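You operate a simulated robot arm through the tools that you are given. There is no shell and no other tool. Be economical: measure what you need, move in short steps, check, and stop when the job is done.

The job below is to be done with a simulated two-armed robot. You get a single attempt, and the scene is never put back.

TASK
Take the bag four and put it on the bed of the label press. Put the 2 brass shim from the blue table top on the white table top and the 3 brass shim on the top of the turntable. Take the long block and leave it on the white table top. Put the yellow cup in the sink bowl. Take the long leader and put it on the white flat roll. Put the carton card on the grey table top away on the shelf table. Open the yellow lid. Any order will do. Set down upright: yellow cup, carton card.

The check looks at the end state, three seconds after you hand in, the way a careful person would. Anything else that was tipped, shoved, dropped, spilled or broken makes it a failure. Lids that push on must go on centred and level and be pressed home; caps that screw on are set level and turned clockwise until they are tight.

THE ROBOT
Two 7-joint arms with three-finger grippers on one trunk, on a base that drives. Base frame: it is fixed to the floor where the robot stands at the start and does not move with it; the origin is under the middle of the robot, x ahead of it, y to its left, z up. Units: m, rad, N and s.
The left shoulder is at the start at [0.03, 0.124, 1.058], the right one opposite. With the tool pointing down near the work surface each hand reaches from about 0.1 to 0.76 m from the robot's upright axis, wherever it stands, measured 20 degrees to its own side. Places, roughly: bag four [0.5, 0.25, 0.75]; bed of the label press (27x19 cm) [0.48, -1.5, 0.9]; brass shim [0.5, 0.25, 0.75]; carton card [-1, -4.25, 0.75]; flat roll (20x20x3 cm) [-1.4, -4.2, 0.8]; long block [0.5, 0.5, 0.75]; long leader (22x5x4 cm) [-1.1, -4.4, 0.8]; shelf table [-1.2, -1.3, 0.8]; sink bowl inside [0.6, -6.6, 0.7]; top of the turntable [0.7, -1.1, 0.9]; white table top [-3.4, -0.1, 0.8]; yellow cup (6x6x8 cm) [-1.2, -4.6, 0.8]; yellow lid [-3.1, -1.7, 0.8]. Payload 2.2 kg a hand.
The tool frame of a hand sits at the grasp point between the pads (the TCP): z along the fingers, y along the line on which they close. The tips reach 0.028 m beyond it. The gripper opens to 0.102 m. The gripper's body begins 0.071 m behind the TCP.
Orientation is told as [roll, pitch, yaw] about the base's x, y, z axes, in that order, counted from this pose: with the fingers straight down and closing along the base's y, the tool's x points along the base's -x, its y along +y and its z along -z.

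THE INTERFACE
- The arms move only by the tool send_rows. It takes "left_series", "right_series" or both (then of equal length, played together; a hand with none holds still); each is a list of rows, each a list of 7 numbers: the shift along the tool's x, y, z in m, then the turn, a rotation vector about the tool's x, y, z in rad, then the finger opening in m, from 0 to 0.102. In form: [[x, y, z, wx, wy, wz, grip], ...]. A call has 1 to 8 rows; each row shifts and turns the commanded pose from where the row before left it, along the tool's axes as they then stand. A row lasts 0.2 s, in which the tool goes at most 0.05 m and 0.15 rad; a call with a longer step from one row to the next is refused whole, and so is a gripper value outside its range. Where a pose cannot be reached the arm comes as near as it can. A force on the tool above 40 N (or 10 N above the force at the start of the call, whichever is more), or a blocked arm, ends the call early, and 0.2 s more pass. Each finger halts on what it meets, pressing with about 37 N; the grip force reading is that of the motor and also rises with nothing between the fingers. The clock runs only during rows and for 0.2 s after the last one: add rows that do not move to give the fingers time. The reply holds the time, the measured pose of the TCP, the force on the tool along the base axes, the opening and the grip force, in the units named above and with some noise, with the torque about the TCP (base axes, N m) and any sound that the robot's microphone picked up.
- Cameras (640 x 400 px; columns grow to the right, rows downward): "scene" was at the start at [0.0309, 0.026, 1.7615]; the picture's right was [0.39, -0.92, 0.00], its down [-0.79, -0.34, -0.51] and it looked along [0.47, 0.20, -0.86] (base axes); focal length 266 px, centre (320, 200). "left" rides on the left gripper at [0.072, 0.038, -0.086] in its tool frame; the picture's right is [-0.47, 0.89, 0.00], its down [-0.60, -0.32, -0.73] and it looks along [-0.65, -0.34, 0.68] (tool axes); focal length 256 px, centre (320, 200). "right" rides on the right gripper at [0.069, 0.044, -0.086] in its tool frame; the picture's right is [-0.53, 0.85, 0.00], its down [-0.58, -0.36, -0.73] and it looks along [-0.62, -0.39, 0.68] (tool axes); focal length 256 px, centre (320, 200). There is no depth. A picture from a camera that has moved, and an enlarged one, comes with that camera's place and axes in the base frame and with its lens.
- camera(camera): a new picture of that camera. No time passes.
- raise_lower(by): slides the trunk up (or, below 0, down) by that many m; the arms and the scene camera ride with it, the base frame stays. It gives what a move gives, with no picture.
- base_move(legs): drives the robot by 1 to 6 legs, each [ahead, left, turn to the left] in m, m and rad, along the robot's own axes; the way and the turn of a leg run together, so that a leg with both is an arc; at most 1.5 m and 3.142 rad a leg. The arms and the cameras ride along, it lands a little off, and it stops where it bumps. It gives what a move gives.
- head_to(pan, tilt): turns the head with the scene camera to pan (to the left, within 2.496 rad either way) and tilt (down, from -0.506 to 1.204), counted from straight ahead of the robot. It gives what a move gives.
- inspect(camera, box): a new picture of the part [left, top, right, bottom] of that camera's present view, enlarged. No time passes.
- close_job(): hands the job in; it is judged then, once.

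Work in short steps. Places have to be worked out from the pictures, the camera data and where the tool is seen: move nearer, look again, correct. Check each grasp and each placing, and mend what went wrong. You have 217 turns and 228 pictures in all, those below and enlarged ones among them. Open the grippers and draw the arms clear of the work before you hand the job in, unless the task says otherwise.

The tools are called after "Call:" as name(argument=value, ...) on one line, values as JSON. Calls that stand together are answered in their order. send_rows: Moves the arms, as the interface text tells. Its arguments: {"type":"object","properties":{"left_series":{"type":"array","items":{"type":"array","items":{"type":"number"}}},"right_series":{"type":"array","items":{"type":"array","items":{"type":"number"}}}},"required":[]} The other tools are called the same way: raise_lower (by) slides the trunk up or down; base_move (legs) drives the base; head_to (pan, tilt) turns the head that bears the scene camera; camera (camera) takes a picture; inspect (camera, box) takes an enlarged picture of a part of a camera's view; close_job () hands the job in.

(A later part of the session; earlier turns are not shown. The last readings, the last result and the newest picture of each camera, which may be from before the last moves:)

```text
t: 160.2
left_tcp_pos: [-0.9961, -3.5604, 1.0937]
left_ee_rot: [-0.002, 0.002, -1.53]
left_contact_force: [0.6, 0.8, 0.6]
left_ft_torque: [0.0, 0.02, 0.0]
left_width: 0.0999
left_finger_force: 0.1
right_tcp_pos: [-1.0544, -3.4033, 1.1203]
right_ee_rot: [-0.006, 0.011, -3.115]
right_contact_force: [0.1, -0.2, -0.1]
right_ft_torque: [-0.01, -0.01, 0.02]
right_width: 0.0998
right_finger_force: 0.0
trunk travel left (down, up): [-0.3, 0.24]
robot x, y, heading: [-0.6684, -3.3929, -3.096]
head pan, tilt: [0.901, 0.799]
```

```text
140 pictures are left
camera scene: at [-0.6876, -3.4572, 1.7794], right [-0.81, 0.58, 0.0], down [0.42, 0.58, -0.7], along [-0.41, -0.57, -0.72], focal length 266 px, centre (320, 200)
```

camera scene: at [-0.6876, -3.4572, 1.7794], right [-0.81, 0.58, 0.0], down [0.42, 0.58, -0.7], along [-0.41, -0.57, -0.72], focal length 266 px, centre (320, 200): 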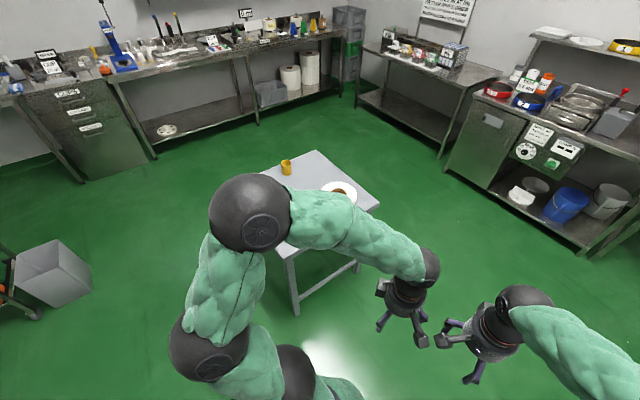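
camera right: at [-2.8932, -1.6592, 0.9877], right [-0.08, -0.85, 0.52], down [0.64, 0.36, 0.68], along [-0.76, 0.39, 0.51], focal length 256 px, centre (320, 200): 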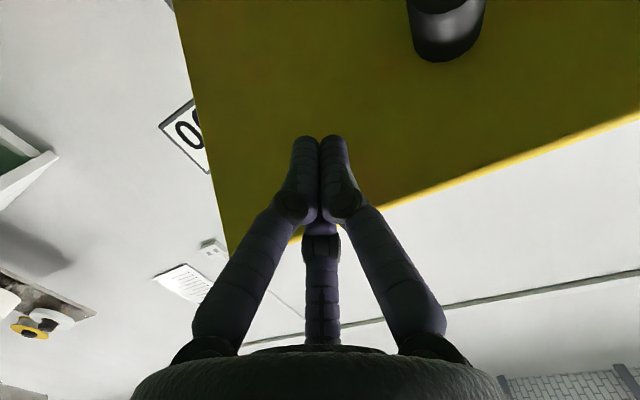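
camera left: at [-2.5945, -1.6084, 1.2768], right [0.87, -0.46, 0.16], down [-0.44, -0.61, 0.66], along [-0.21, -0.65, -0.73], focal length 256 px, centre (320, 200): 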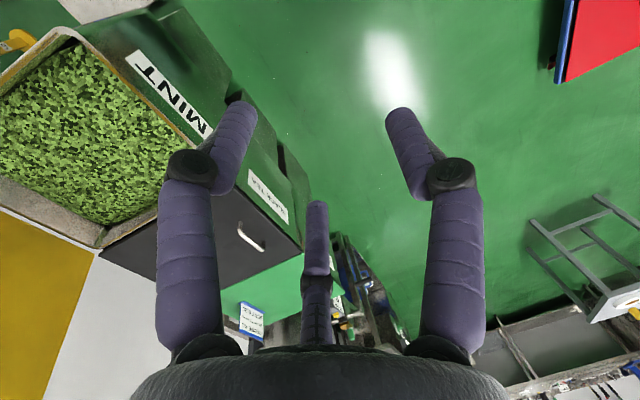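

I slide left to be beside the table and look at its top.

Call:
base_move(legs=[[-0.06, 0.5, -0.045], [0, 0.43, 0]])

Call:
head_to(pan=0.0, tilt=0.95)

Call:
camera(camera="scene")

Call:
camera(camera="left")

Call:
camera(camera="right")

```text
t: 165.3
left_tcp_pos: [-0.9296, -4.4707, 1.0935]
left_ee_rot: [0.001, 0.001, -1.573]
left_contact_force: [-0.2, -0.3, -0.7]
left_ft_torque: [0.03, 0.04, -0.01]
left_width: 0.1001
left_finger_force: 0.1
right_tcp_pos: [-0.981, -4.3103, 1.1198]
right_ee_rot: [-0.006, 0.011, 3.125]
right_contact_force: [0.3, -0.3, -0.4]
right_ft_torque: [0.05, 0.01, 0.01]
right_width: 0.0999
right_finger_force: 0.0
trunk travel left (down, up): [-0.3, 0.24]
robot x, y, heading: [-0.5965, -4.3182, -3.139]
head pan, tilt: [0.901, 0.799]
```

```text
t: 166.6
left_tcp_pos: [-0.9297, -4.4704, 1.0935]
left_ee_rot: [0.0, 0.001, -1.573]
left_contact_force: [-0.5, -0.3, 0.5]
left_ft_torque: [-0.02, 0.05, -0.01]
left_width: 0.1001
left_finger_force: 0.1
right_tcp_pos: [-0.9809, -4.3107, 1.1191]
right_ee_rot: [-0.004, 0.011, 3.127]
right_contact_force: [-0.3, -0.9, -0.3]
right_ft_torque: [0.03, 0.03, -0.01]
right_width: 0.0997
right_finger_force: 0.0
trunk travel left (down, up): [-0.3, 0.24]
robot x, y, heading: [-0.5968, -4.3155, -3.144]
head pan, tilt: [0.0, 0.949]
```

```text
139 pictures are left
camera scene: at [-0.6407, -4.3167, 1.7679], right [0.0, 1.0, 0.0], down [0.81, 0.0, -0.58], along [-0.58, 0.0, -0.81], focal length 266 px, centre (320, 200)
```

scene: 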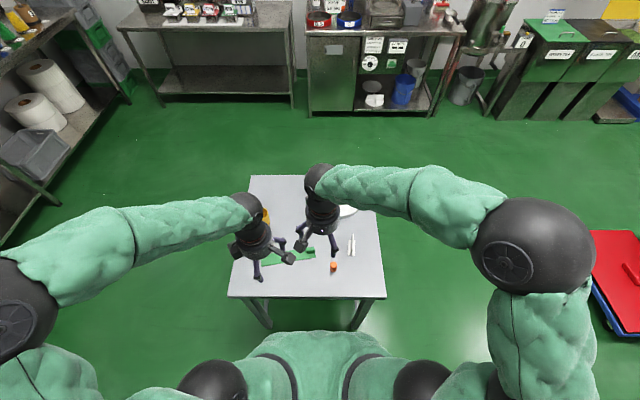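

```text
138 pictures are left
camera left: at [-0.8929, -4.3977, 1.1802], right [0.88, -0.47, 0.0], down [-0.32, -0.6, 0.73], along [-0.34, -0.65, -0.68], focal length 256 px, centre (320, 200)
```

left: 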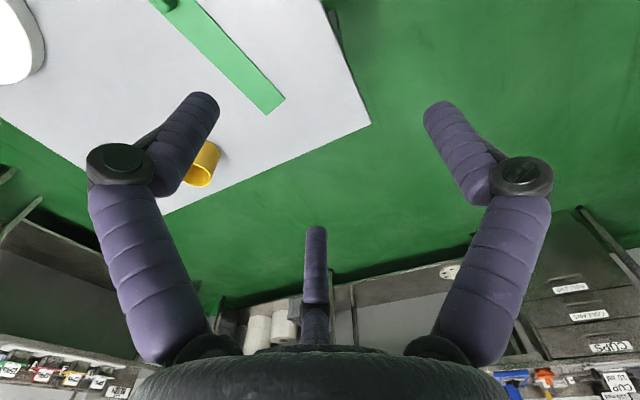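

```text
137 pictures are left
camera right: at [-0.9138, -4.3557, 1.2061], right [-0.55, -0.84, -0.01], down [-0.58, 0.37, 0.73], along [-0.6, 0.4, -0.69], focal length 256 px, centre (320, 200)
```

right: 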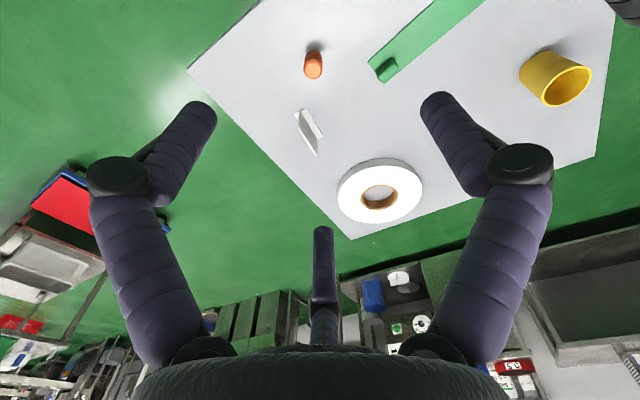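

I see the green strip (leader), the flat white roll, the yellow cup, the standing white card and an orange bit. I move the right hand aside and the left over the leader for a closer look.

Call:
send_rows(left_series=[[0.0, 0, 0, 0, 0, 0, 0.1], [0.01, -0.025, 0.025, 0, 0, 0, 0.1], [0.01, -0.025, 0.025, 0, 0, 0, 0.1], [0.01, -0.025, 0.025, 0, 0, 0, 0.1], [0.01, -0.025, 0.02, 0, 0, 0, 0.1], [0.01, -0.025, 0.01, 0, 0, 0, 0.1]], right_series=[[0.02, -0.04, 0, 0, 0, 0, 0.1], [0.02, -0.04, 0, 0, 0, 0, 0.1], [0, -0.045, 0, 0, 0, 0, 0.1], [0, -0.045, 0, 0, 0, 0, 0.1], [0, 0, 0, 0, 0, 0, 0.1], [0, 0, 0, 0, 0, 0, 0.1]])

Call:
camera(camera="left")

Call:
inspect(camera="scene", box=[220, 160, 400, 310])

Call:
camera(camera="right")

```text
t: 167.9
left_tcp_pos: [-1.053, -4.4204, 0.9881]
left_ee_rot: [-0.001, 0.001, -1.571]
left_contact_force: [0.0, 0.3, 0.4]
left_ft_torque: [-0.05, 0.01, -0.02]
left_width: 0.1002
left_finger_force: 0.0
right_tcp_pos: [-0.9384, -4.1414, 1.1243]
right_ee_rot: [-0.005, 0.012, 3.125]
right_contact_force: [-0.6, -0.7, -0.8]
right_ft_torque: [0.01, -0.01, 0.0]
right_width: 0.1
right_finger_force: 0.0
trunk travel left (down, up): [-0.3, 0.24]
robot x, y, heading: [-0.599, -4.312, -3.136]
head pan, tilt: [0.0, 0.949]
```

```text
136 pictures are left
camera left: at [-1.0164, -4.3467, 1.0749], right [0.88, -0.47, 0.0], down [-0.32, -0.6, 0.73], along [-0.34, -0.65, -0.68], focal length 256 px, centre (320, 200)
```

left: 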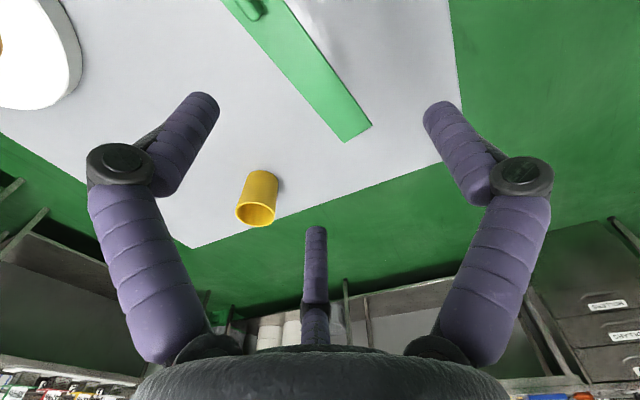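

```text
2.67 times, centred on (310, 235) of scene
camera zoom: at [-0.6417, -4.3157, 1.7678], right [0.0, 1.0, 0.0], down [0.81, 0.0, -0.58], along [-0.58, 0.0, -0.81], focal length 710 px, centre (347, 107)
```

zoom: 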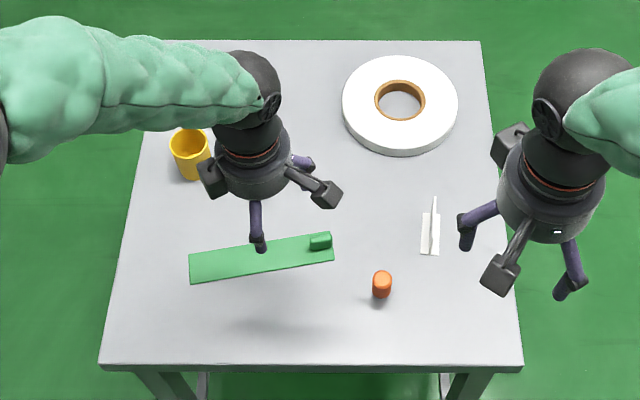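

```text
134 pictures are left
camera right: at [-0.8719, -4.1866, 1.2102], right [-0.55, -0.84, -0.01], down [-0.58, 0.37, 0.73], along [-0.6, 0.4, -0.69], focal length 256 px, centre (320, 200)
```

right: 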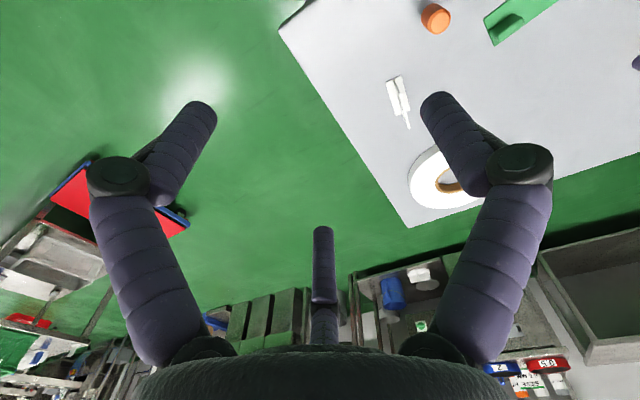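

Table height triangulates to z≈0.767; leader centre ≈ (-1.079,-4.443), yawed +0.15. I bring the left hand over its middle, lower.

Call:
send_rows(left_series=[[-0.008, -0.009, 0.035, 0, 0, 0, 0.1], [-0.008, -0.009, 0.035, 0, 0, 0, 0.1], [-0.007, -0.008, 0.035, 0, 0, 0, 0.1], [0, 0, 0.02, 0, 0, -0.149, 0.1], [0, 0, 0, 0, 0, 0, 0.1]])

Call:
camera(camera="left")

Call:
inspect(camera="right", box=[360, 0, 640, 180])

```text
t: 169.2
left_tcp_pos: [-1.0807, -4.4415, 0.8605]
left_ee_rot: [0.0, 0.0, -1.421]
left_contact_force: [0.8, -0.2, 0.6]
left_ft_torque: [-0.02, 0.02, -0.03]
left_width: 0.1
left_finger_force: 0.1
right_tcp_pos: [-0.9395, -4.1425, 1.1253]
right_ee_rot: [-0.004, 0.01, 3.128]
right_contact_force: [0.9, 0.3, -0.7]
right_ft_torque: [0.03, 0.01, 0.02]
right_width: 0.1001
right_finger_force: 0.0
trunk travel left (down, up): [-0.3, 0.24]
robot x, y, heading: [-0.5983, -4.3122, -3.133]
head pan, tilt: [0.0, 0.949]
```

```text
133 pictures are left
camera left: at [-1.0556, -4.365, 0.9474], right [0.94, -0.33, 0.0], down [-0.22, -0.65, 0.73], along [-0.24, -0.69, -0.68], focal length 256 px, centre (320, 200)
```

left: 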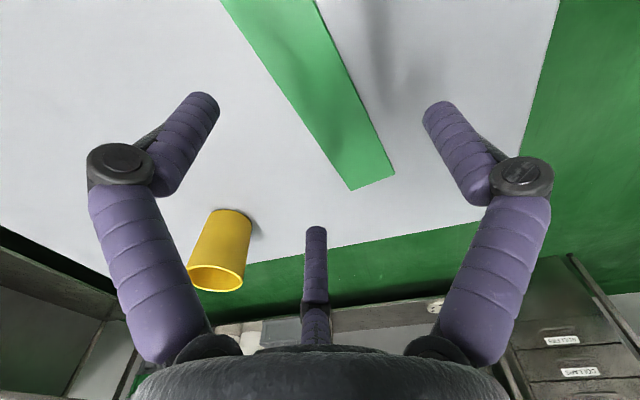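

```text
2.22 times, centred on (500, 90) of right
camera zoom: at [-0.8715, -4.1876, 1.2105], right [-0.55, -0.84, -0.01], down [-0.58, 0.37, 0.73], along [-0.6, 0.4, -0.69], focal length 569 px, centre (-80, 444)
```

zoom: 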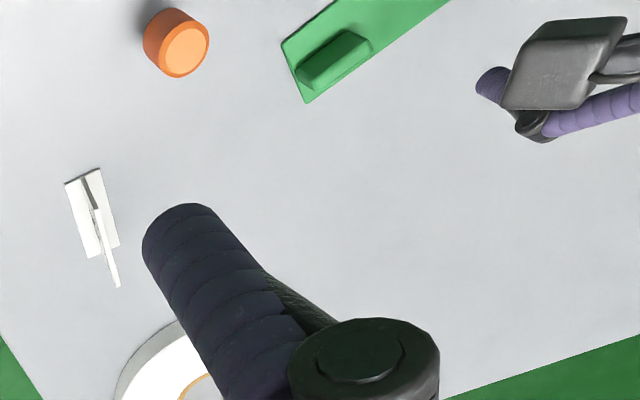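

The leader is a thin sheet with a grip block near its +y end at ≈(-1.09,-4.356). I move the left hand over that block.

Call:
send_rows(left_series=[[0.043, 0.002, 0, 0, 0, 0, 0.08], [0.043, 0.002, 0, 0, 0, 0, 0.06], [0, 0, 0, 0, 0, 0, 0.06]])

Call:
camera(camera="left")

```text
t: 169.9
left_tcp_pos: [-1.0924, -4.3563, 0.8654]
left_ee_rot: [0.0, 0.001, -1.424]
left_contact_force: [-0.2, 0.2, 0.7]
left_ft_torque: [0.03, 0.02, -0.01]
left_width: 0.0599
left_finger_force: 0.0
right_tcp_pos: [-0.9396, -4.1429, 1.1248]
right_ee_rot: [-0.004, 0.011, 3.125]
right_contact_force: [0.4, 0.2, -0.4]
right_ft_torque: [0.0, -0.01, -0.02]
right_width: 0.1002
right_finger_force: 0.0
trunk travel left (down, up): [-0.3, 0.24]
robot x, y, heading: [-0.5906, -4.3157, -3.136]
head pan, tilt: [0.0, 0.949]
```

```text
131 pictures are left
camera left: at [-1.0651, -4.2796, 0.9508], right [0.94, -0.33, 0.0], down [-0.23, -0.65, 0.73], along [-0.24, -0.69, -0.68], focal length 256 px, centre (320, 200)
```

left: 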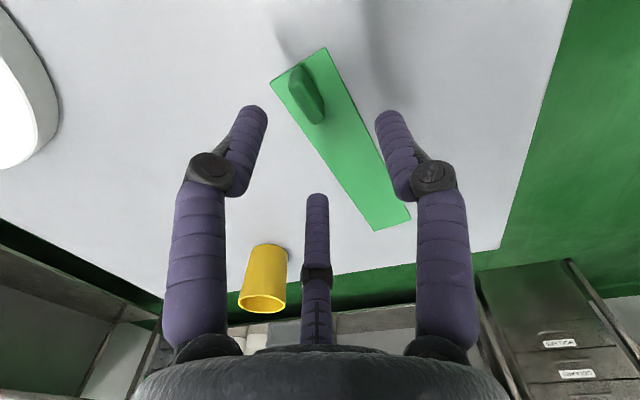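

Block centre ≈ (-1.098,-4.349). I fine-shift, lower to TCP z≈0.80 and close on the block.

Call:
send_rows(left_series=[[0.004, -0.002, 0.02, 0, 0, -0.03, 0.06], [0.004, -0.002, 0.02, 0, 0, 0, 0.06], [0, 0, 0.015, 0, 0, 0, 0.06], [0, 0, 0.009, 0, 0, 0, 0.06], [0, 0, 0, 0, 0, 0, 0.04], [0, 0, 0, 0, 0, 0, 0.02], [0, 0, 0, 0, 0, 0, 0.0], [0, 0, 0, 0, 0, 0, 0.0]])

Call:
camera(camera="left")

```text
t: 171.8
left_tcp_pos: [-1.0946, -4.3486, 0.7998]
left_ee_rot: [0.0, 0.001, -1.395]
left_contact_force: [-0.1, -0.7, -0.1]
left_ft_torque: [0.04, 0.02, -0.01]
left_width: 0.0187
left_finger_force: 37.2
right_tcp_pos: [-0.939, -4.1428, 1.1241]
right_ee_rot: [-0.004, 0.01, 3.126]
right_contact_force: [-0.1, -0.4, -1.0]
right_ft_torque: [0.01, -0.02, 0.02]
right_width: 0.0998
right_finger_force: 0.0
trunk travel left (down, up): [-0.3, 0.24]
robot x, y, heading: [-0.5989, -4.3154, -3.134]
head pan, tilt: [0.0, 0.949]
```

```text
130 pictures are left
camera left: at [-1.0721, -4.2703, 0.8856], right [0.95, -0.3, 0.0], down [-0.21, -0.65, 0.73], along [-0.22, -0.7, -0.68], focal length 256 px, centre (320, 200)
```

left: 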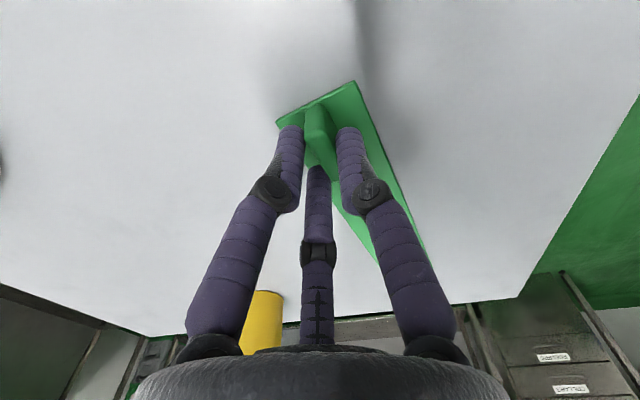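

Gripped (19 mm). I lift to z≈0.95 and check the hold and where the roll is.

Call:
send_rows(left_series=[[0, 0, -0.02, 0, 0, 0, 0.0], [0, 0, -0.04, 0, 0, 0, 0.0], [0, 0, -0.045, 0, 0, 0, 0.0], [0, 0, -0.045, 0, 0, 0, 0.0]])

Call:
camera(camera="left")

Call:
inspect(camera="scene", box=[220, 160, 400, 310])

```text
t: 172.8
left_tcp_pos: [-1.0946, -4.352, 0.9487]
left_ee_rot: [-0.001, 0.002, -1.392]
left_contact_force: [-0.2, 0.1, 0.0]
left_ft_torque: [0.01, 0.04, -0.03]
left_width: 0.0186
left_finger_force: 36.9
right_tcp_pos: [-0.9381, -4.1421, 1.1241]
right_ee_rot: [-0.005, 0.011, 3.126]
right_contact_force: [0.2, 0.3, 0.0]
right_ft_torque: [0.0, 0.01, -0.01]
right_width: 0.1
right_finger_force: 0.0
trunk travel left (down, up): [-0.3, 0.24]
robot x, y, heading: [-0.5994, -4.3138, -3.14]
head pan, tilt: [0.0, 0.949]
```

```text
129 pictures are left
camera left: at [-1.0708, -4.2735, 1.035], right [0.95, -0.3, 0.0], down [-0.21, -0.65, 0.73], along [-0.22, -0.7, -0.68], focal length 256 px, centre (320, 200)
```

left: 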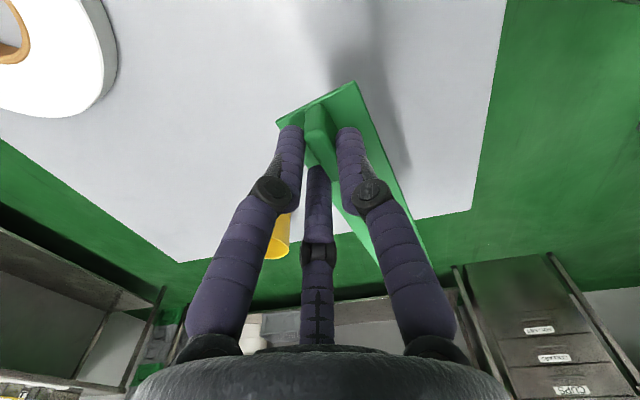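

```text
2.67 times, centred on (310, 235) of scene
camera zoom: at [-0.6399, -4.3168, 1.7679], right [0.0, 1.0, 0.0], down [0.81, 0.0, -0.58], along [-0.58, 0.0, -0.81], focal length 710 px, centre (347, 107)
```

zoom: 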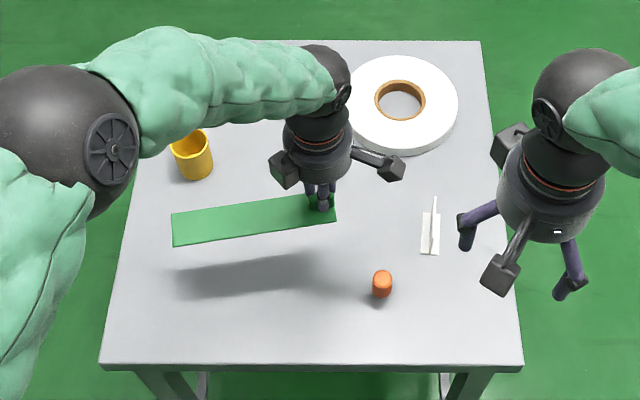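

The leader is held level. The roll centre is ≈(-1.345,-4.228). I move the left hand so that the leader will lie centred across it, first translating, with the right hand drawn further aside, then rotating.

Call:
send_rows(left_series=[[0, 0, 0, 0, 0, 0, 0.0], [0, 0, 0, 0, 0, 0, 0.0], [0.0332, -0.0233, 0, 0, 0, 0, 0.0], [0.0332, -0.0233, 0, 0, 0, 0, 0.0], [0.0332, -0.0233, 0, 0, 0, 0, 0.0], [0.0332, -0.0233, 0, 0, 0, 0, 0.0], [0.0332, -0.0233, 0, 0, 0, 0, 0.0], [0.0332, -0.0233, 0, 0, 0, 0, 0.0]], right_series=[[0, -0.045, -0.01, 0, 0, 0, 0.1], [0, -0.045, -0.01, 0, 0, 0, 0.1], [0, -0.045, -0.01, 0, 0, 0, 0.1], [0, -0.03, 0, 0, 0, 0, 0.1], [0, 0, 0, 0, 0, 0, 0.1], [0, 0, 0, 0, 0, 0, 0.1], [0, 0, 0, 0, 0, 0, 0.1], [0, 0, 0, 0, 0, 0, 0.1]])

Call:
send_rows(left_series=[[0, 0, 0, 0, 0, 0.149, 0.0], [0, 0, 0, 0, 0, 0.149, 0.0], [0, 0, 0, 0, 0, 0.149, 0.0], [0, 0, 0, 0, 0, 0.149, 0.0], [0, 0, 0, 0, 0, 0.149, 0.0], [0, 0, 0, 0, 0, 0.149, 0.0], [0, 0, 0, 0, 0, 0.149, 0.0], [0, 0, 0, 0, 0, 0.149, 0.0]])

Call:
camera(camera="left")

Call:
inspect(camera="scene", box=[220, 130, 420, 310])

```text
t: 174.6
left_tcp_pos: [-1.2614, -4.1758, 0.9383]
left_ee_rot: [0.022, -0.011, -1.401]
left_contact_force: [5.2, 0.9, -10.7]
left_ft_torque: [-0.07, 0.41, -0.01]
left_width: 0.0185
left_finger_force: 37.1
right_tcp_pos: [-0.9344, -3.9783, 1.1501]
right_ee_rot: [-0.007, 0.011, 3.122]
right_contact_force: [0.1, 0.0, -0.5]
right_ft_torque: [0.04, 0.02, -0.02]
right_width: 0.1003
right_finger_force: 0.0
trunk travel left (down, up): [-0.3, 0.24]
robot x, y, heading: [-0.597, -4.3172, -3.14]
head pan, tilt: [0.0, 0.949]
```

```text
t: 176.3
left_tcp_pos: [-1.2662, -4.1785, 0.9504]
left_ee_rot: [-0.003, -0.001, -2.589]
left_contact_force: [0.0, -0.4, -0.7]
left_ft_torque: [0.01, 0.0, 0.05]
left_width: 0.0187
left_finger_force: 37.0
right_tcp_pos: [-0.9349, -3.9772, 1.1515]
right_ee_rot: [-0.006, 0.011, 3.126]
right_contact_force: [-0.7, 0.0, -0.8]
right_ft_torque: [-0.03, 0.01, 0.02]
right_width: 0.0999
right_finger_force: 0.1
trunk travel left (down, up): [-0.3, 0.24]
robot x, y, heading: [-0.5971, -4.3148, -3.137]
head pan, tilt: [0.0, 0.949]
```

```text
127 pictures are left
camera left: at [-1.1872, -4.1723, 1.0368], right [0.07, -1.0, 0.0], down [-0.68, -0.05, 0.73], along [-0.73, -0.05, -0.68], focal length 256 px, centre (320, 200)
```

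left: 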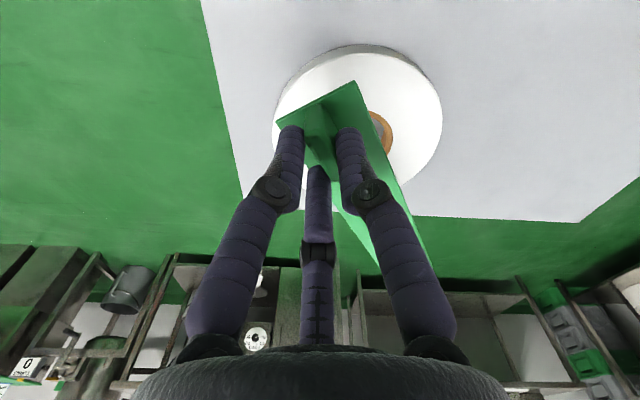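

```text
2.22 times, centred on (320, 220) of scene
camera zoom: at [-0.6408, -4.3165, 1.7679], right [0.0, 1.0, 0.0], down [0.81, 0.0, -0.58], along [-0.58, 0.0, -0.81], focal length 592 px, centre (320, 156)
```

zoom: 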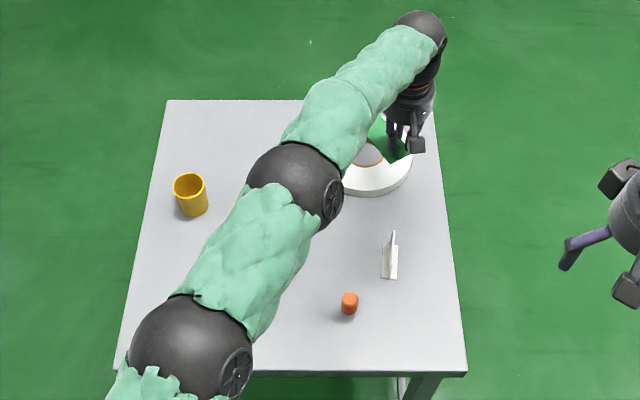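

The roll centre from this view is ≈(-1.33,-4.222), and the leader's centre is above (-1.343,-4.226): good. I lower it toward the roll.

Call:
send_rows(left_series=[[0, 0, 0.04, 0, 0, 0, 0.0], [0, 0, 0.04, 0, 0, 0, 0.0], [0, 0, 0.015, 0, 0, 0, 0.0], [0, 0, 0.008, 0, 0, 0, 0.0], [0, 0, 0.005, 0, 0, 0, 0.0], [0, 0, 0.004, 0, 0, 0, 0.0], [0, 0, 0.004, 0, 0, 0, 0.0], [0, 0, 0.004, 0, 0, 0, 0.0]])

Call:
camera(camera="left")

```text
t: 178.2
left_tcp_pos: [-1.2599, -4.1798, 0.8313]
left_ee_rot: [-0.002, 0.003, -2.586]
left_contact_force: [-0.3, -0.4, -0.2]
left_ft_torque: [0.05, -0.04, 0.01]
left_width: 0.0188
left_finger_force: 36.7
left hand out of reach, approached as far as the arm can: row 4, 8
right_tcp_pos: [-0.9344, -3.9783, 1.1511]
right_ee_rot: [-0.007, 0.01, 3.125]
right_contact_force: [-0.1, -0.3, 1.1]
right_ft_torque: [0.05, -0.03, 0.0]
right_width: 0.1
right_finger_force: 0.2
trunk travel left (down, up): [-0.3, 0.24]
robot x, y, heading: [-0.5959, -4.3151, -3.135]
head pan, tilt: [0.0, 0.949]
```

```text
125 pictures are left
camera left: at [-1.1802, -4.1739, 0.9177], right [0.07, -1.0, 0.0], down [-0.68, -0.05, 0.73], along [-0.73, -0.05, -0.68], focal length 256 px, centre (320, 200)
```

left: 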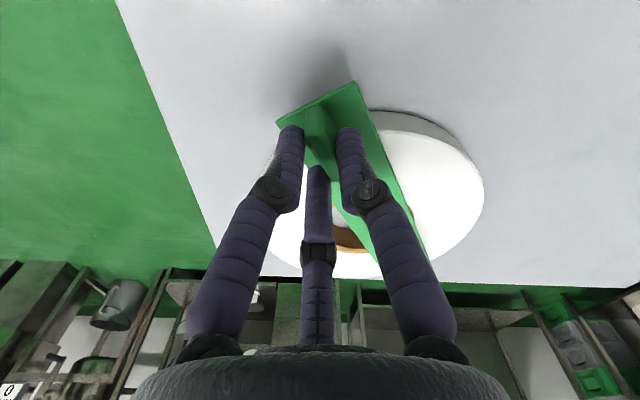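

From close up the roll centre is nearer (≈-1.31,-4.22). I shift back 2.5 cm and continue down to contact.

Call:
send_rows(left_series=[[0.012, 0.0045, 0, 0, 0, 0, 0.0], [0.012, 0.0045, 0, 0, 0, 0, 0.0], [0, 0, 0.004, 0, 0, 0, 0.0], [0, 0, 0.004, 0, 0, 0, 0.0], [0, 0, 0.004, 0, 0, 0, 0.0], [0, 0, 0.003, 0, 0, 0, 0.0], [0, 0, 0.003, 0, 0, 0, 0.0]])

Call:
camera(camera="left")

```text
t: 179.8
left_tcp_pos: [-1.2356, -4.1744, 0.8179]
left_ee_rot: [-0.007, -0.004, -2.587]
left_contact_force: [4.3, 4.8, 28.6]
left_ft_torque: [-0.51, 0.68, -0.03]
left_width: 0.0191
left_finger_force: 37.1
right_tcp_pos: [-0.9324, -3.978, 1.1505]
right_ee_rot: [-0.004, 0.01, 3.123]
right_contact_force: [0.4, -0.4, -0.1]
right_ft_torque: [-0.02, -0.03, 0.02]
right_width: 0.1001
right_finger_force: 0.1
trunk travel left (down, up): [-0.3, 0.24]
robot x, y, heading: [-0.5966, -4.3185, -3.141]
head pan, tilt: [0.0, 0.949]
```

```text
124 pictures are left
camera left: at [-1.1547, -4.1687, 0.9032], right [0.07, -1.0, 0.0], down [-0.68, -0.05, 0.74], along [-0.73, -0.05, -0.68], focal length 256 px, centre (320, 200)
```

left: 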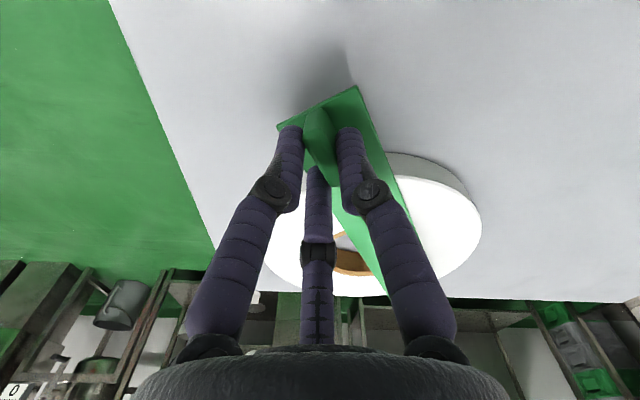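

Contact; the roll spans x -1.237…-1.425, so the centre is (-1.331,-4.222) and the leader sits 2 cm too near. I lift 8 mm, push 2.2 cm further along its axis, and set it down again.

Call:
send_rows(left_series=[[0, 0, -0.01, 0, 0, 0, 0.0], [-0.012, 0, 0, 0, 0, 0, 0.0], [-0.012, 0, 0, 0, 0, 0, 0.0], [0, 0, 0.003, 0, 0, 0, 0.0], [0, 0, 0.003, 0, 0, 0, 0.0], [0, 0, 0.003, 0, 0, 0, 0.0]])

Call:
camera(camera="left")

Call:
inspect(camera="scene", box=[220, 130, 420, 310])

```text
t: 181.2
left_tcp_pos: [-1.2558, -4.1875, 0.821]
left_ee_rot: [-0.006, -0.003, -2.584]
left_contact_force: [11.4, -4.4, 26.8]
left_ft_torque: [-0.05, 0.13, 0.04]
left_width: 0.0188
left_finger_force: 37.0
right_tcp_pos: [-0.9315, -3.9796, 1.1527]
right_ee_rot: [-0.005, 0.009, 3.125]
right_contact_force: [-0.4, 0.1, -0.5]
right_ft_torque: [0.01, 0.02, -0.01]
right_width: 0.0999
right_finger_force: 0.1
trunk travel left (down, up): [-0.3, 0.24]
robot x, y, heading: [-0.5986, -4.3146, -3.138]
head pan, tilt: [0.0, 0.949]
```

```text
123 pictures are left
camera left: at [-1.1748, -4.1811, 0.9056], right [0.07, -1.0, 0.0], down [-0.67, -0.05, 0.74], along [-0.73, -0.05, -0.68], focal length 256 px, centre (320, 200)
```

left: 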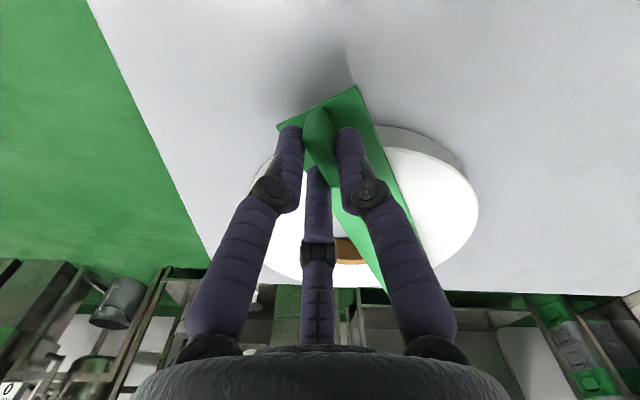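

```text
2.22 times, centred on (320, 220) of scene
camera zoom: at [-0.6363, -4.3173, 1.7683], right [0.0, 1.0, 0.0], down [0.81, 0.0, -0.58], along [-0.58, 0.0, -0.81], focal length 592 px, centre (320, 156)
```

zoom: 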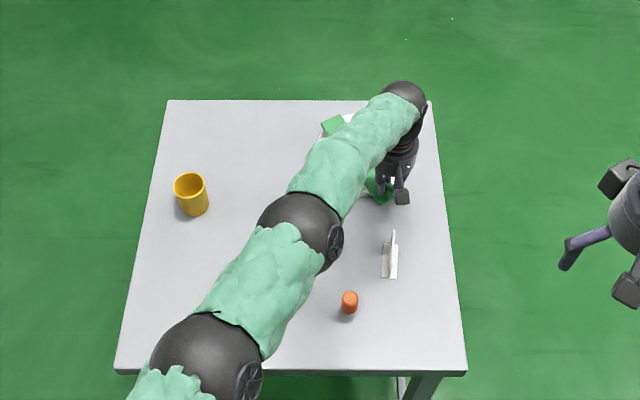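

Contact again. I ease up 1 mm, open, rise, and look.

Call:
send_rows(left_series=[[0, 0, -0.001, 0, 0, 0, 0.0], [0, 0, 0, 0, 0, 0, 0.02], [0, 0, 0, 0, 0, 0, 0.04], [0, 0, 0, 0, 0, 0, 0.06], [0, 0, -0.02, 0, 0, 0, 0.06], [0, 0, -0.04, 0, 0, 0, 0.06], [0, 0, -0.045, 0, 0, 0, 0.06], [0, 0, -0.045, 0, 0, 0, 0.06]])

Call:
camera(camera="left")

```text
t: 182.9
left_tcp_pos: [-1.2516, -4.1886, 0.9649]
left_ee_rot: [0.0, 0.0, -2.585]
left_contact_force: [0.8, 1.2, -0.5]
left_ft_torque: [-0.01, 0.02, 0.01]
left_width: 0.0598
left_finger_force: 0.1
right_tcp_pos: [-0.9333, -3.9788, 1.151]
right_ee_rot: [-0.005, 0.011, 3.124]
right_contact_force: [-0.2, 0.0, 1.3]
right_ft_torque: [0.0, 0.05, -0.03]
right_width: 0.1001
right_finger_force: 0.1
trunk travel left (down, up): [-0.3, 0.24]
robot x, y, heading: [-0.5959, -4.3166, -3.14]
head pan, tilt: [0.0, 0.949]
```

```text
121 pictures are left
camera left: at [-1.1715, -4.182, 1.0515], right [0.07, -1.0, 0.0], down [-0.68, -0.05, 0.73], along [-0.73, -0.05, -0.68], focal length 256 px, centre (320, 200)
```

left: 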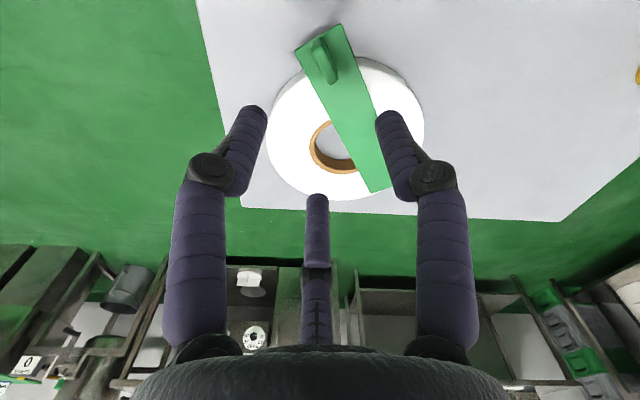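

The leader lies across the roll, stable. Next: left hand toward the yellow cup (≈(-1.235,-4.562)), right hand over the standing card (≈(-1.115,-4.19)).

Call:
send_rows(left_series=[[-0.023, 0.0405, 0, 0, 0, 0, 0.1], [-0.023, 0.0405, 0, 0, 0, 0, 0.1], [-0.023, 0.0405, 0, 0, 0, 0, 0.1], [-0.023, 0.0405, 0, 0, 0, 0, 0.1], [-0.023, 0.0405, 0, 0, 0, 0, 0.1], [-0.023, 0.0405, 0, 0, 0, 0, 0.1], [-0.023, 0.0405, 0, 0, 0, 0, 0.1], [-0.023, 0.0405, 0, 0, 0, 0, 0.1]])

Call:
send_rows(right_series=[[-0.03, 0.0355, 0.01, 0, 0, 0, 0.1], [-0.03, 0.0355, 0.01, 0, 0, 0, 0.1], [-0.03, 0.0355, 0.01, 0, 0, 0, 0.1], [-0.03, 0.0355, 0.015, 0, 0, 0, 0.1], [-0.03, 0.0355, 0.015, 0, 0, 0, 0.1], [-0.03, 0.0355, 0.015, 0, 0, 0, 0.1], [0, 0, 0.03, 0, 0, 0, 0.1], [0, 0, 0.03, 0, 0, 0, 0.1]])

Call:
camera(camera="left")

Call:
camera(camera="right")

Call:
inspect(camera="scene", box=[220, 130, 420, 310])

```text
t: 184.8
left_tcp_pos: [-1.2389, -4.5659, 0.9686]
left_ee_rot: [-0.001, 0.002, -2.585]
left_contact_force: [-0.2, -0.6, -0.9]
left_ft_torque: [0.03, 0.0, 0.0]
left_width: 0.1
left_finger_force: 0.0
right_tcp_pos: [-0.9338, -3.9798, 1.1516]
right_ee_rot: [-0.008, 0.01, 3.125]
right_contact_force: [0.0, -0.3, 0.5]
right_ft_torque: [0.05, -0.01, 0.03]
right_width: 0.1001
right_finger_force: 0.0
trunk travel left (down, up): [-0.3, 0.24]
robot x, y, heading: [-0.5932, -4.3195, -3.137]
head pan, tilt: [0.0, 0.949]
```

```text
t: 186.6
left_tcp_pos: [-1.2408, -4.565, 0.9674]
left_ee_rot: [0.0, 0.0, -2.585]
left_contact_force: [0.7, 0.4, 0.0]
left_ft_torque: [0.05, -0.04, 0.0]
left_width: 0.1001
left_finger_force: 0.0
right_tcp_pos: [-1.1206, -4.1867, 1.0144]
right_ee_rot: [-0.006, 0.013, 3.126]
right_contact_force: [0.6, -0.7, -1.0]
right_ft_torque: [-0.02, -0.03, 0.0]
right_width: 0.0997
right_finger_force: 0.1
trunk travel left (down, up): [-0.3, 0.24]
robot x, y, heading: [-0.5954, -4.3176, -3.136]
head pan, tilt: [0.0, 0.949]
```

```text
120 pictures are left
camera left: at [-1.1602, -4.5588, 1.0536], right [0.07, -1.0, 0.0], down [-0.68, -0.05, 0.73], along [-0.73, -0.05, -0.68], focal length 256 px, centre (320, 200)
```

left: 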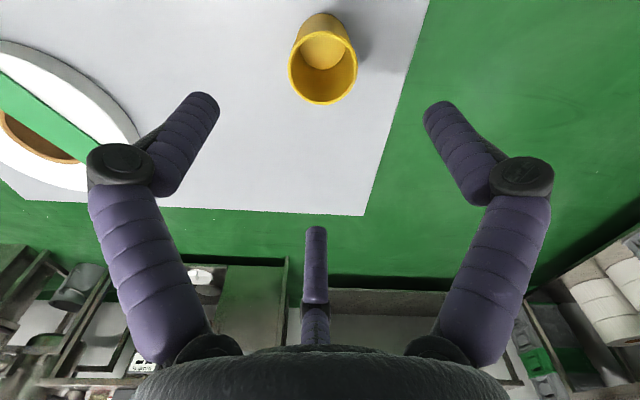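

```text
119 pictures are left
camera right: at [-1.053, -4.2315, 1.0999], right [-0.55, -0.84, -0.01], down [-0.58, 0.37, 0.73], along [-0.6, 0.4, -0.69], focal length 256 px, centre (320, 200)
```

right: 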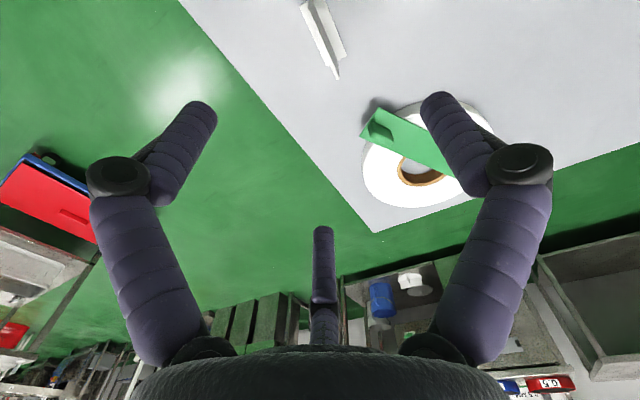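

```text
2.22 times, centred on (320, 220) of scene
camera zoom: at [-0.6424, -4.3173, 1.7678], right [0.0, 1.0, 0.0], down [0.81, 0.0, -0.58], along [-0.58, 0.0, -0.81], focal length 592 px, centre (320, 156)
```

zoom: 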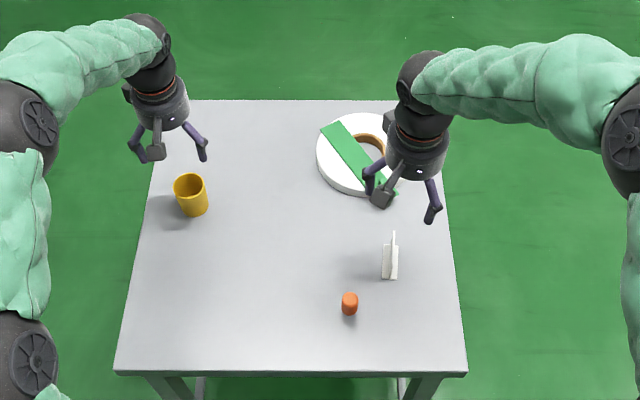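

Cup is right under the left hand. I zoom on the card to understand its shape.

Call:
inspect(camera="right", box=[270, 0, 380, 90])

Call:
inspect(camera="scene", box=[325, 225, 365, 265])

```text
4.44 times, centred on (325, 45) of right
camera zoom: at [-1.053, -4.2315, 1.0999], right [-0.55, -0.84, -0.01], down [-0.58, 0.37, 0.73], along [-0.6, 0.4, -0.69], focal length 1138 px, centre (298, 889)
```

zoom: 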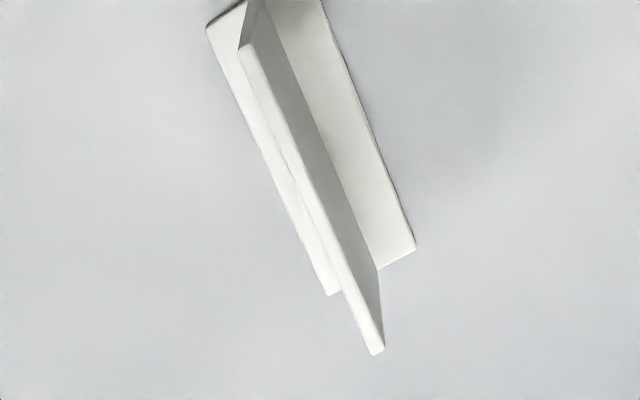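

```text
10.00 times, centred on (345, 245) of scene
camera zoom: at [-0.6424, -4.3173, 1.7678], right [0.0, 1.0, 0.0], down [0.81, 0.0, -0.58], along [-0.58, 0.0, -0.81], focal length 2664 px, centre (70, -250)
```

zoom: 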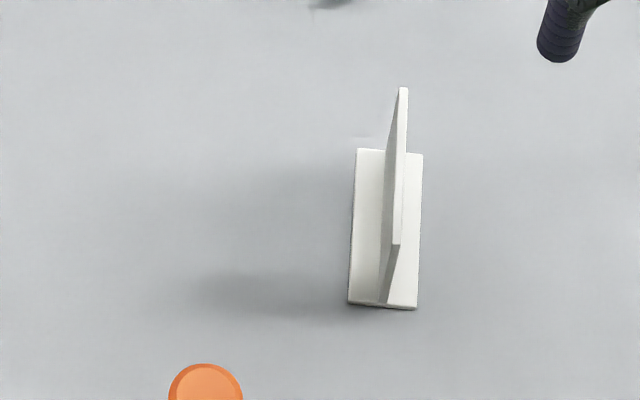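

The card is a vertical panel on a foot strip, panel along x, about 4.5 cm high. I lower both hands: right to z≈0.803 at the panel, left to z≈0.81 around the cup.

Call:
send_rows(right_series=[[0, 0, 0.04, 0, 0, 0, 0.08], [0, 0, 0.04, 0, 0, 0, 0.06], [0, 0, 0.04, 0, 0, 0, 0.06], [0, 0, 0.04, 0, 0, 0, 0.06], [0, 0, 0.02, 0, 0, 0, 0.06], [0, 0, 0.015, 0, 0, 0, 0.06], [0, 0, 0, 0, 0, 0, 0.06]], left_series=[[0.004, 0.002, 0.03, 0, 0, 0, 0.1], [0, 0, 0.03, 0, 0, 0, 0.1], [0, 0, 0.03, 0, 0, 0, 0.1], [0, 0, 0.03, 0, 0, 0, 0.1], [0, 0, 0.02, 0, 0, 0, 0.1], [0, 0, 0.015, 0, 0, 0, 0.1], [0, 0, 0, 0, 0, 0, 0.1]])

Call:
camera(camera="right")

Call:
camera(camera="left")

```text
t: 188.2
left_tcp_pos: [-1.2363, -4.5612, 0.8106]
left_ee_rot: [-0.002, 0.001, -2.588]
left_contact_force: [0.5, 0.5, 0.4]
left_ft_torque: [0.0, 0.01, -0.01]
left_width: 0.0999
left_finger_force: 0.0
right_tcp_pos: [-1.1157, -4.183, 0.821]
right_ee_rot: [-0.004, 0.011, 3.127]
right_contact_force: [-0.1, 0.6, -0.8]
right_ft_torque: [-0.01, 0.03, 0.0]
right_width: 0.0599
right_finger_force: 0.1
trunk travel left (down, up): [-0.3, 0.24]
robot x, y, heading: [-0.597, -4.3164, -3.138]
head pan, tilt: [0.0, 0.949]
```

```text
115 pictures are left
camera right: at [-1.0492, -4.2285, 0.9072], right [-0.55, -0.84, -0.01], down [-0.58, 0.37, 0.73], along [-0.6, 0.4, -0.69], focal length 256 px, centre (320, 200)
```

right: 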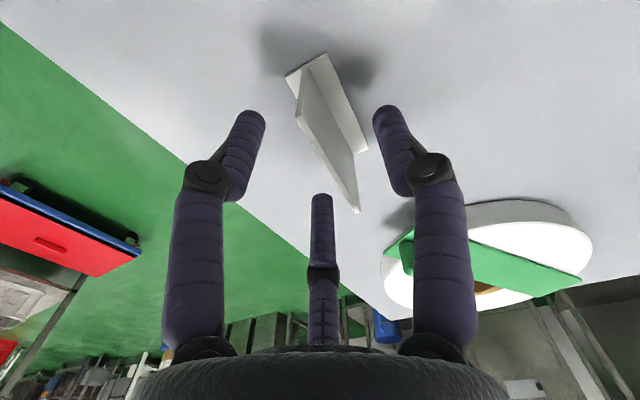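

```text
114 pictures are left
camera left: at [-1.1557, -4.5548, 0.8959], right [0.07, -1.0, 0.0], down [-0.68, -0.05, 0.73], along [-0.73, -0.05, -0.68], focal length 256 px, centre (320, 200)
```

left: 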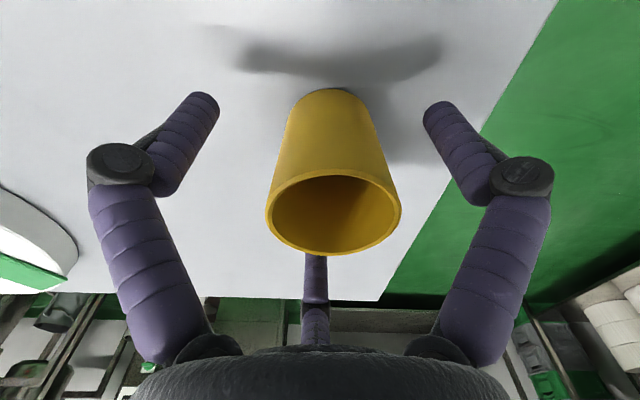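

Both are between the fingers. I lower the right 1.3 cm more, centre the left by 5 mm, and close both.

Call:
send_rows(right_series=[[0, 0, 0.007, 0, 0, 0, 0.06], [0, 0, 0.007, 0, 0, 0, 0.06], [0, 0, 0, 0, 0, 0, 0.04], [0, 0, 0, 0, 0, 0, 0.02], [0, 0, 0, 0, 0, 0, 0.0], [0, 0, 0, 0, 0, 0, 0.0]], left_series=[[-0.0026, 0.0042, 0, 0, 0, 0, 0.1], [0, 0, 0, 0, 0, 0, 0.08], [0, 0, 0, 0, 0, 0, 0.065], [0, 0, 0, 0, 0, 0, 0.05], [0, 0, 0, 0, 0, 0, 0.04], [0, 0, 0, 0, 0, 0, 0.04]])

Call:
camera(camera="right")

Call:
camera(camera="left")

```text
t: 189.6
left_tcp_pos: [-1.2368, -4.5656, 0.8093]
left_ee_rot: [-0.002, 0.0, -2.587]
left_contact_force: [0.6, 0.2, 1.3]
left_ft_torque: [-0.01, 0.02, 0.01]
left_width: 0.0546
left_finger_force: 37.0
right_tcp_pos: [-1.1163, -4.1826, 0.8045]
right_ee_rot: [-0.006, 0.012, 3.125]
right_contact_force: [0.2, -0.2, -0.6]
right_ft_torque: [0.02, -0.02, 0.0]
right_width: 0.0059
right_finger_force: 34.3
trunk travel left (down, up): [-0.3, 0.24]
robot x, y, heading: [-0.5958, -4.3131, -3.137]
head pan, tilt: [0.0, 0.949]
```

```text
113 pictures are left
camera right: at [-1.0486, -4.2284, 0.8915], right [-0.55, -0.84, -0.01], down [-0.58, 0.37, 0.73], along [-0.6, 0.4, -0.69], focal length 256 px, centre (320, 200)
```

right: 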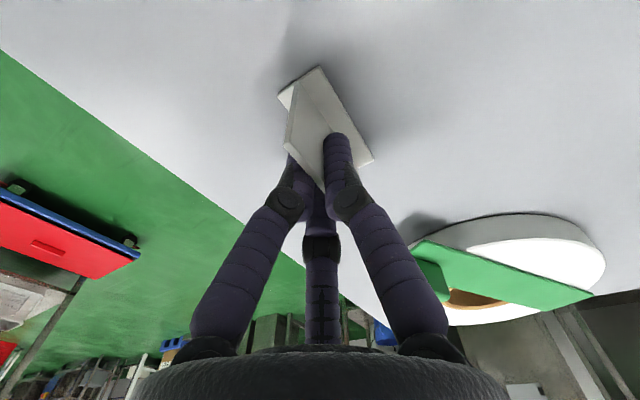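

```text
112 pictures are left
camera left: at [-1.1566, -4.5594, 0.8962], right [0.07, -1.0, 0.0], down [-0.68, -0.05, 0.73], along [-0.73, -0.05, -0.68], focal length 256 px, centre (320, 200)
```

left: 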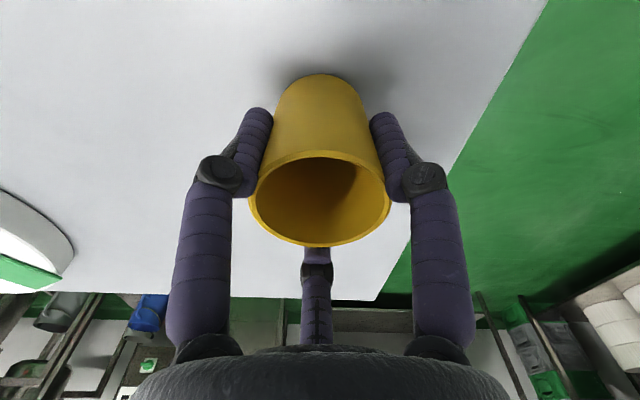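

Both gripped (cup 55 mm, card 6 mm). I lift and retract both.

Call:
send_rows(right_series=[[0, 0, -0.02, 0, 0, 0, 0.0], [0, 0, -0.04, 0, 0, 0, 0.0], [0, 0, -0.045, 0, 0, 0, 0.0], [0, 0, -0.045, 0, 0, 0, 0.0], [0, 0, -0.045, 0, 0, 0, 0.0], [0.035, 0, -0.03, 0, 0, 0, 0.0], [0.045, 0, 0, 0, 0, 0, 0.0], [0.045, 0, 0, 0, 0, 0, 0.0]], left_series=[[0, 0, -0.02, 0, 0, 0, 0.04], [0, 0, -0.04, 0, 0, 0, 0.04], [0, 0, -0.045, 0, 0, 0, 0.04], [0, 0, -0.045, 0, 0, 0, 0.04], [0, 0, -0.045, 0, 0, 0, 0.04], [0.03, 0.018, -0.03, 0, 0, 0, 0.04], [0.038, 0.0238, 0, 0, 0, 0, 0.04], [0.038, 0.0238, 0, 0, 0, 0, 0.04]])

Call:
send_rows(right_series=[[0.02, 0, 0, 0, 0, 0, 0.0], [0, 0, 0, 0, 0, 0, 0.0], [0, 0, 0, 0, 0, 0, 0.0], [0, 0, 0, 0, 0, 0, 0.0]], left_series=[[0.038, 0.0238, 0, 0, 0, 0, 0.04], [0.038, 0.0238, 0, 0, 0, 0, 0.04], [0.038, 0.0238, 0, 0, 0, 0, 0.04], [0.038, 0.0238, 0, 0, 0, 0, 0.04]])

Call:
camera(camera="scene")

Call:
head_to(pan=2.1, tilt=0.5)

Call:
camera(camera="scene")

```text
t: 191.3
left_tcp_pos: [-1.1075, -4.5685, 1.0382]
left_ee_rot: [-0.003, -0.001, -2.586]
left_contact_force: [0.1, -0.2, -0.3]
left_ft_torque: [-0.05, 0.08, 0.02]
left_width: 0.0541
left_finger_force: 36.7
right_tcp_pos: [-0.991, -4.1864, 1.0318]
right_ee_rot: [-0.006, 0.007, 3.125]
right_contact_force: [0.3, -0.1, 0.7]
right_ft_torque: [0.01, 0.07, -0.01]
right_width: 0.0059
right_finger_force: 33.6
trunk travel left (down, up): [-0.3, 0.24]
robot x, y, heading: [-0.5964, -4.3155, -3.135]
head pan, tilt: [0.0, 0.949]
```

```text
t: 192.3
left_tcp_pos: [-0.9328, -4.5648, 1.0358]
left_ee_rot: [-0.003, -0.002, -2.588]
left_contact_force: [0.0, 0.5, -0.5]
left_ft_torque: [0.01, 0.01, 0.01]
left_width: 0.0546
left_finger_force: 37.2
right_tcp_pos: [-0.9728, -4.187, 1.0313]
right_ee_rot: [-0.004, 0.011, 3.124]
right_contact_force: [-0.2, -0.4, -0.6]
right_ft_torque: [0.01, -0.01, -0.02]
right_width: 0.0061
right_finger_force: 33.0
trunk travel left (down, up): [-0.3, 0.24]
robot x, y, heading: [-0.5933, -4.315, -3.146]
head pan, tilt: [0.0, 0.949]
```

```text
111 pictures are left
camera scene: at [-0.6392, -4.3166, 1.7679], right [0.0, 1.0, 0.0], down [0.81, 0.0, -0.58], along [-0.58, 0.0, -0.81], focal length 266 px, centre (320, 200)
```

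scene: 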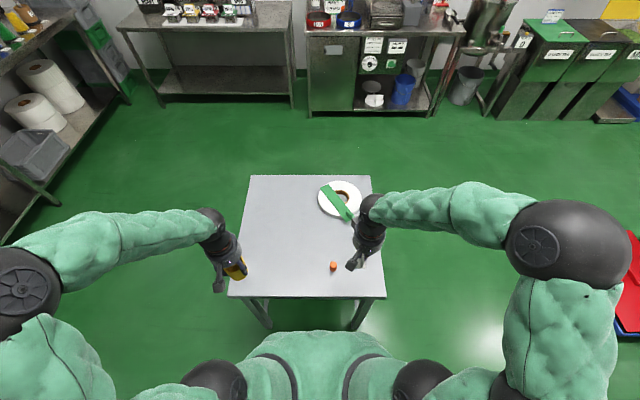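

```text
t: 194.3
left_tcp_pos: [-0.9341, -4.566, 1.0342]
left_ee_rot: [0.0, -0.001, -2.586]
left_contact_force: [-1.0, 0.0, -0.1]
left_ft_torque: [0.0, 0.0, 0.02]
left_width: 0.0545
left_finger_force: 37.0
right_tcp_pos: [-0.9729, -4.1878, 1.0316]
right_ee_rot: [-0.005, 0.01, 3.125]
right_contact_force: [0.3, -0.4, -0.6]
right_ft_torque: [0.0, -0.03, 0.03]
right_width: 0.006
right_finger_force: 33.5
trunk travel left (down, up): [-0.3, 0.24]
robot x, y, heading: [-0.5955, -4.3143, -3.137]
head pan, tilt: [2.1, 0.499]
```

```text
110 pictures are left
camera scene: at [-0.5219, -4.3949, 1.8054], right [-0.86, -0.51, 0.0], down [-0.24, 0.41, -0.88], along [0.45, -0.76, -0.48], focal length 266 px, centre (320, 200)
```

scene: 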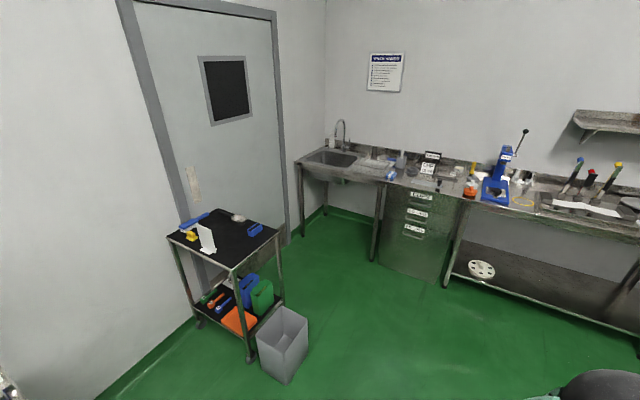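

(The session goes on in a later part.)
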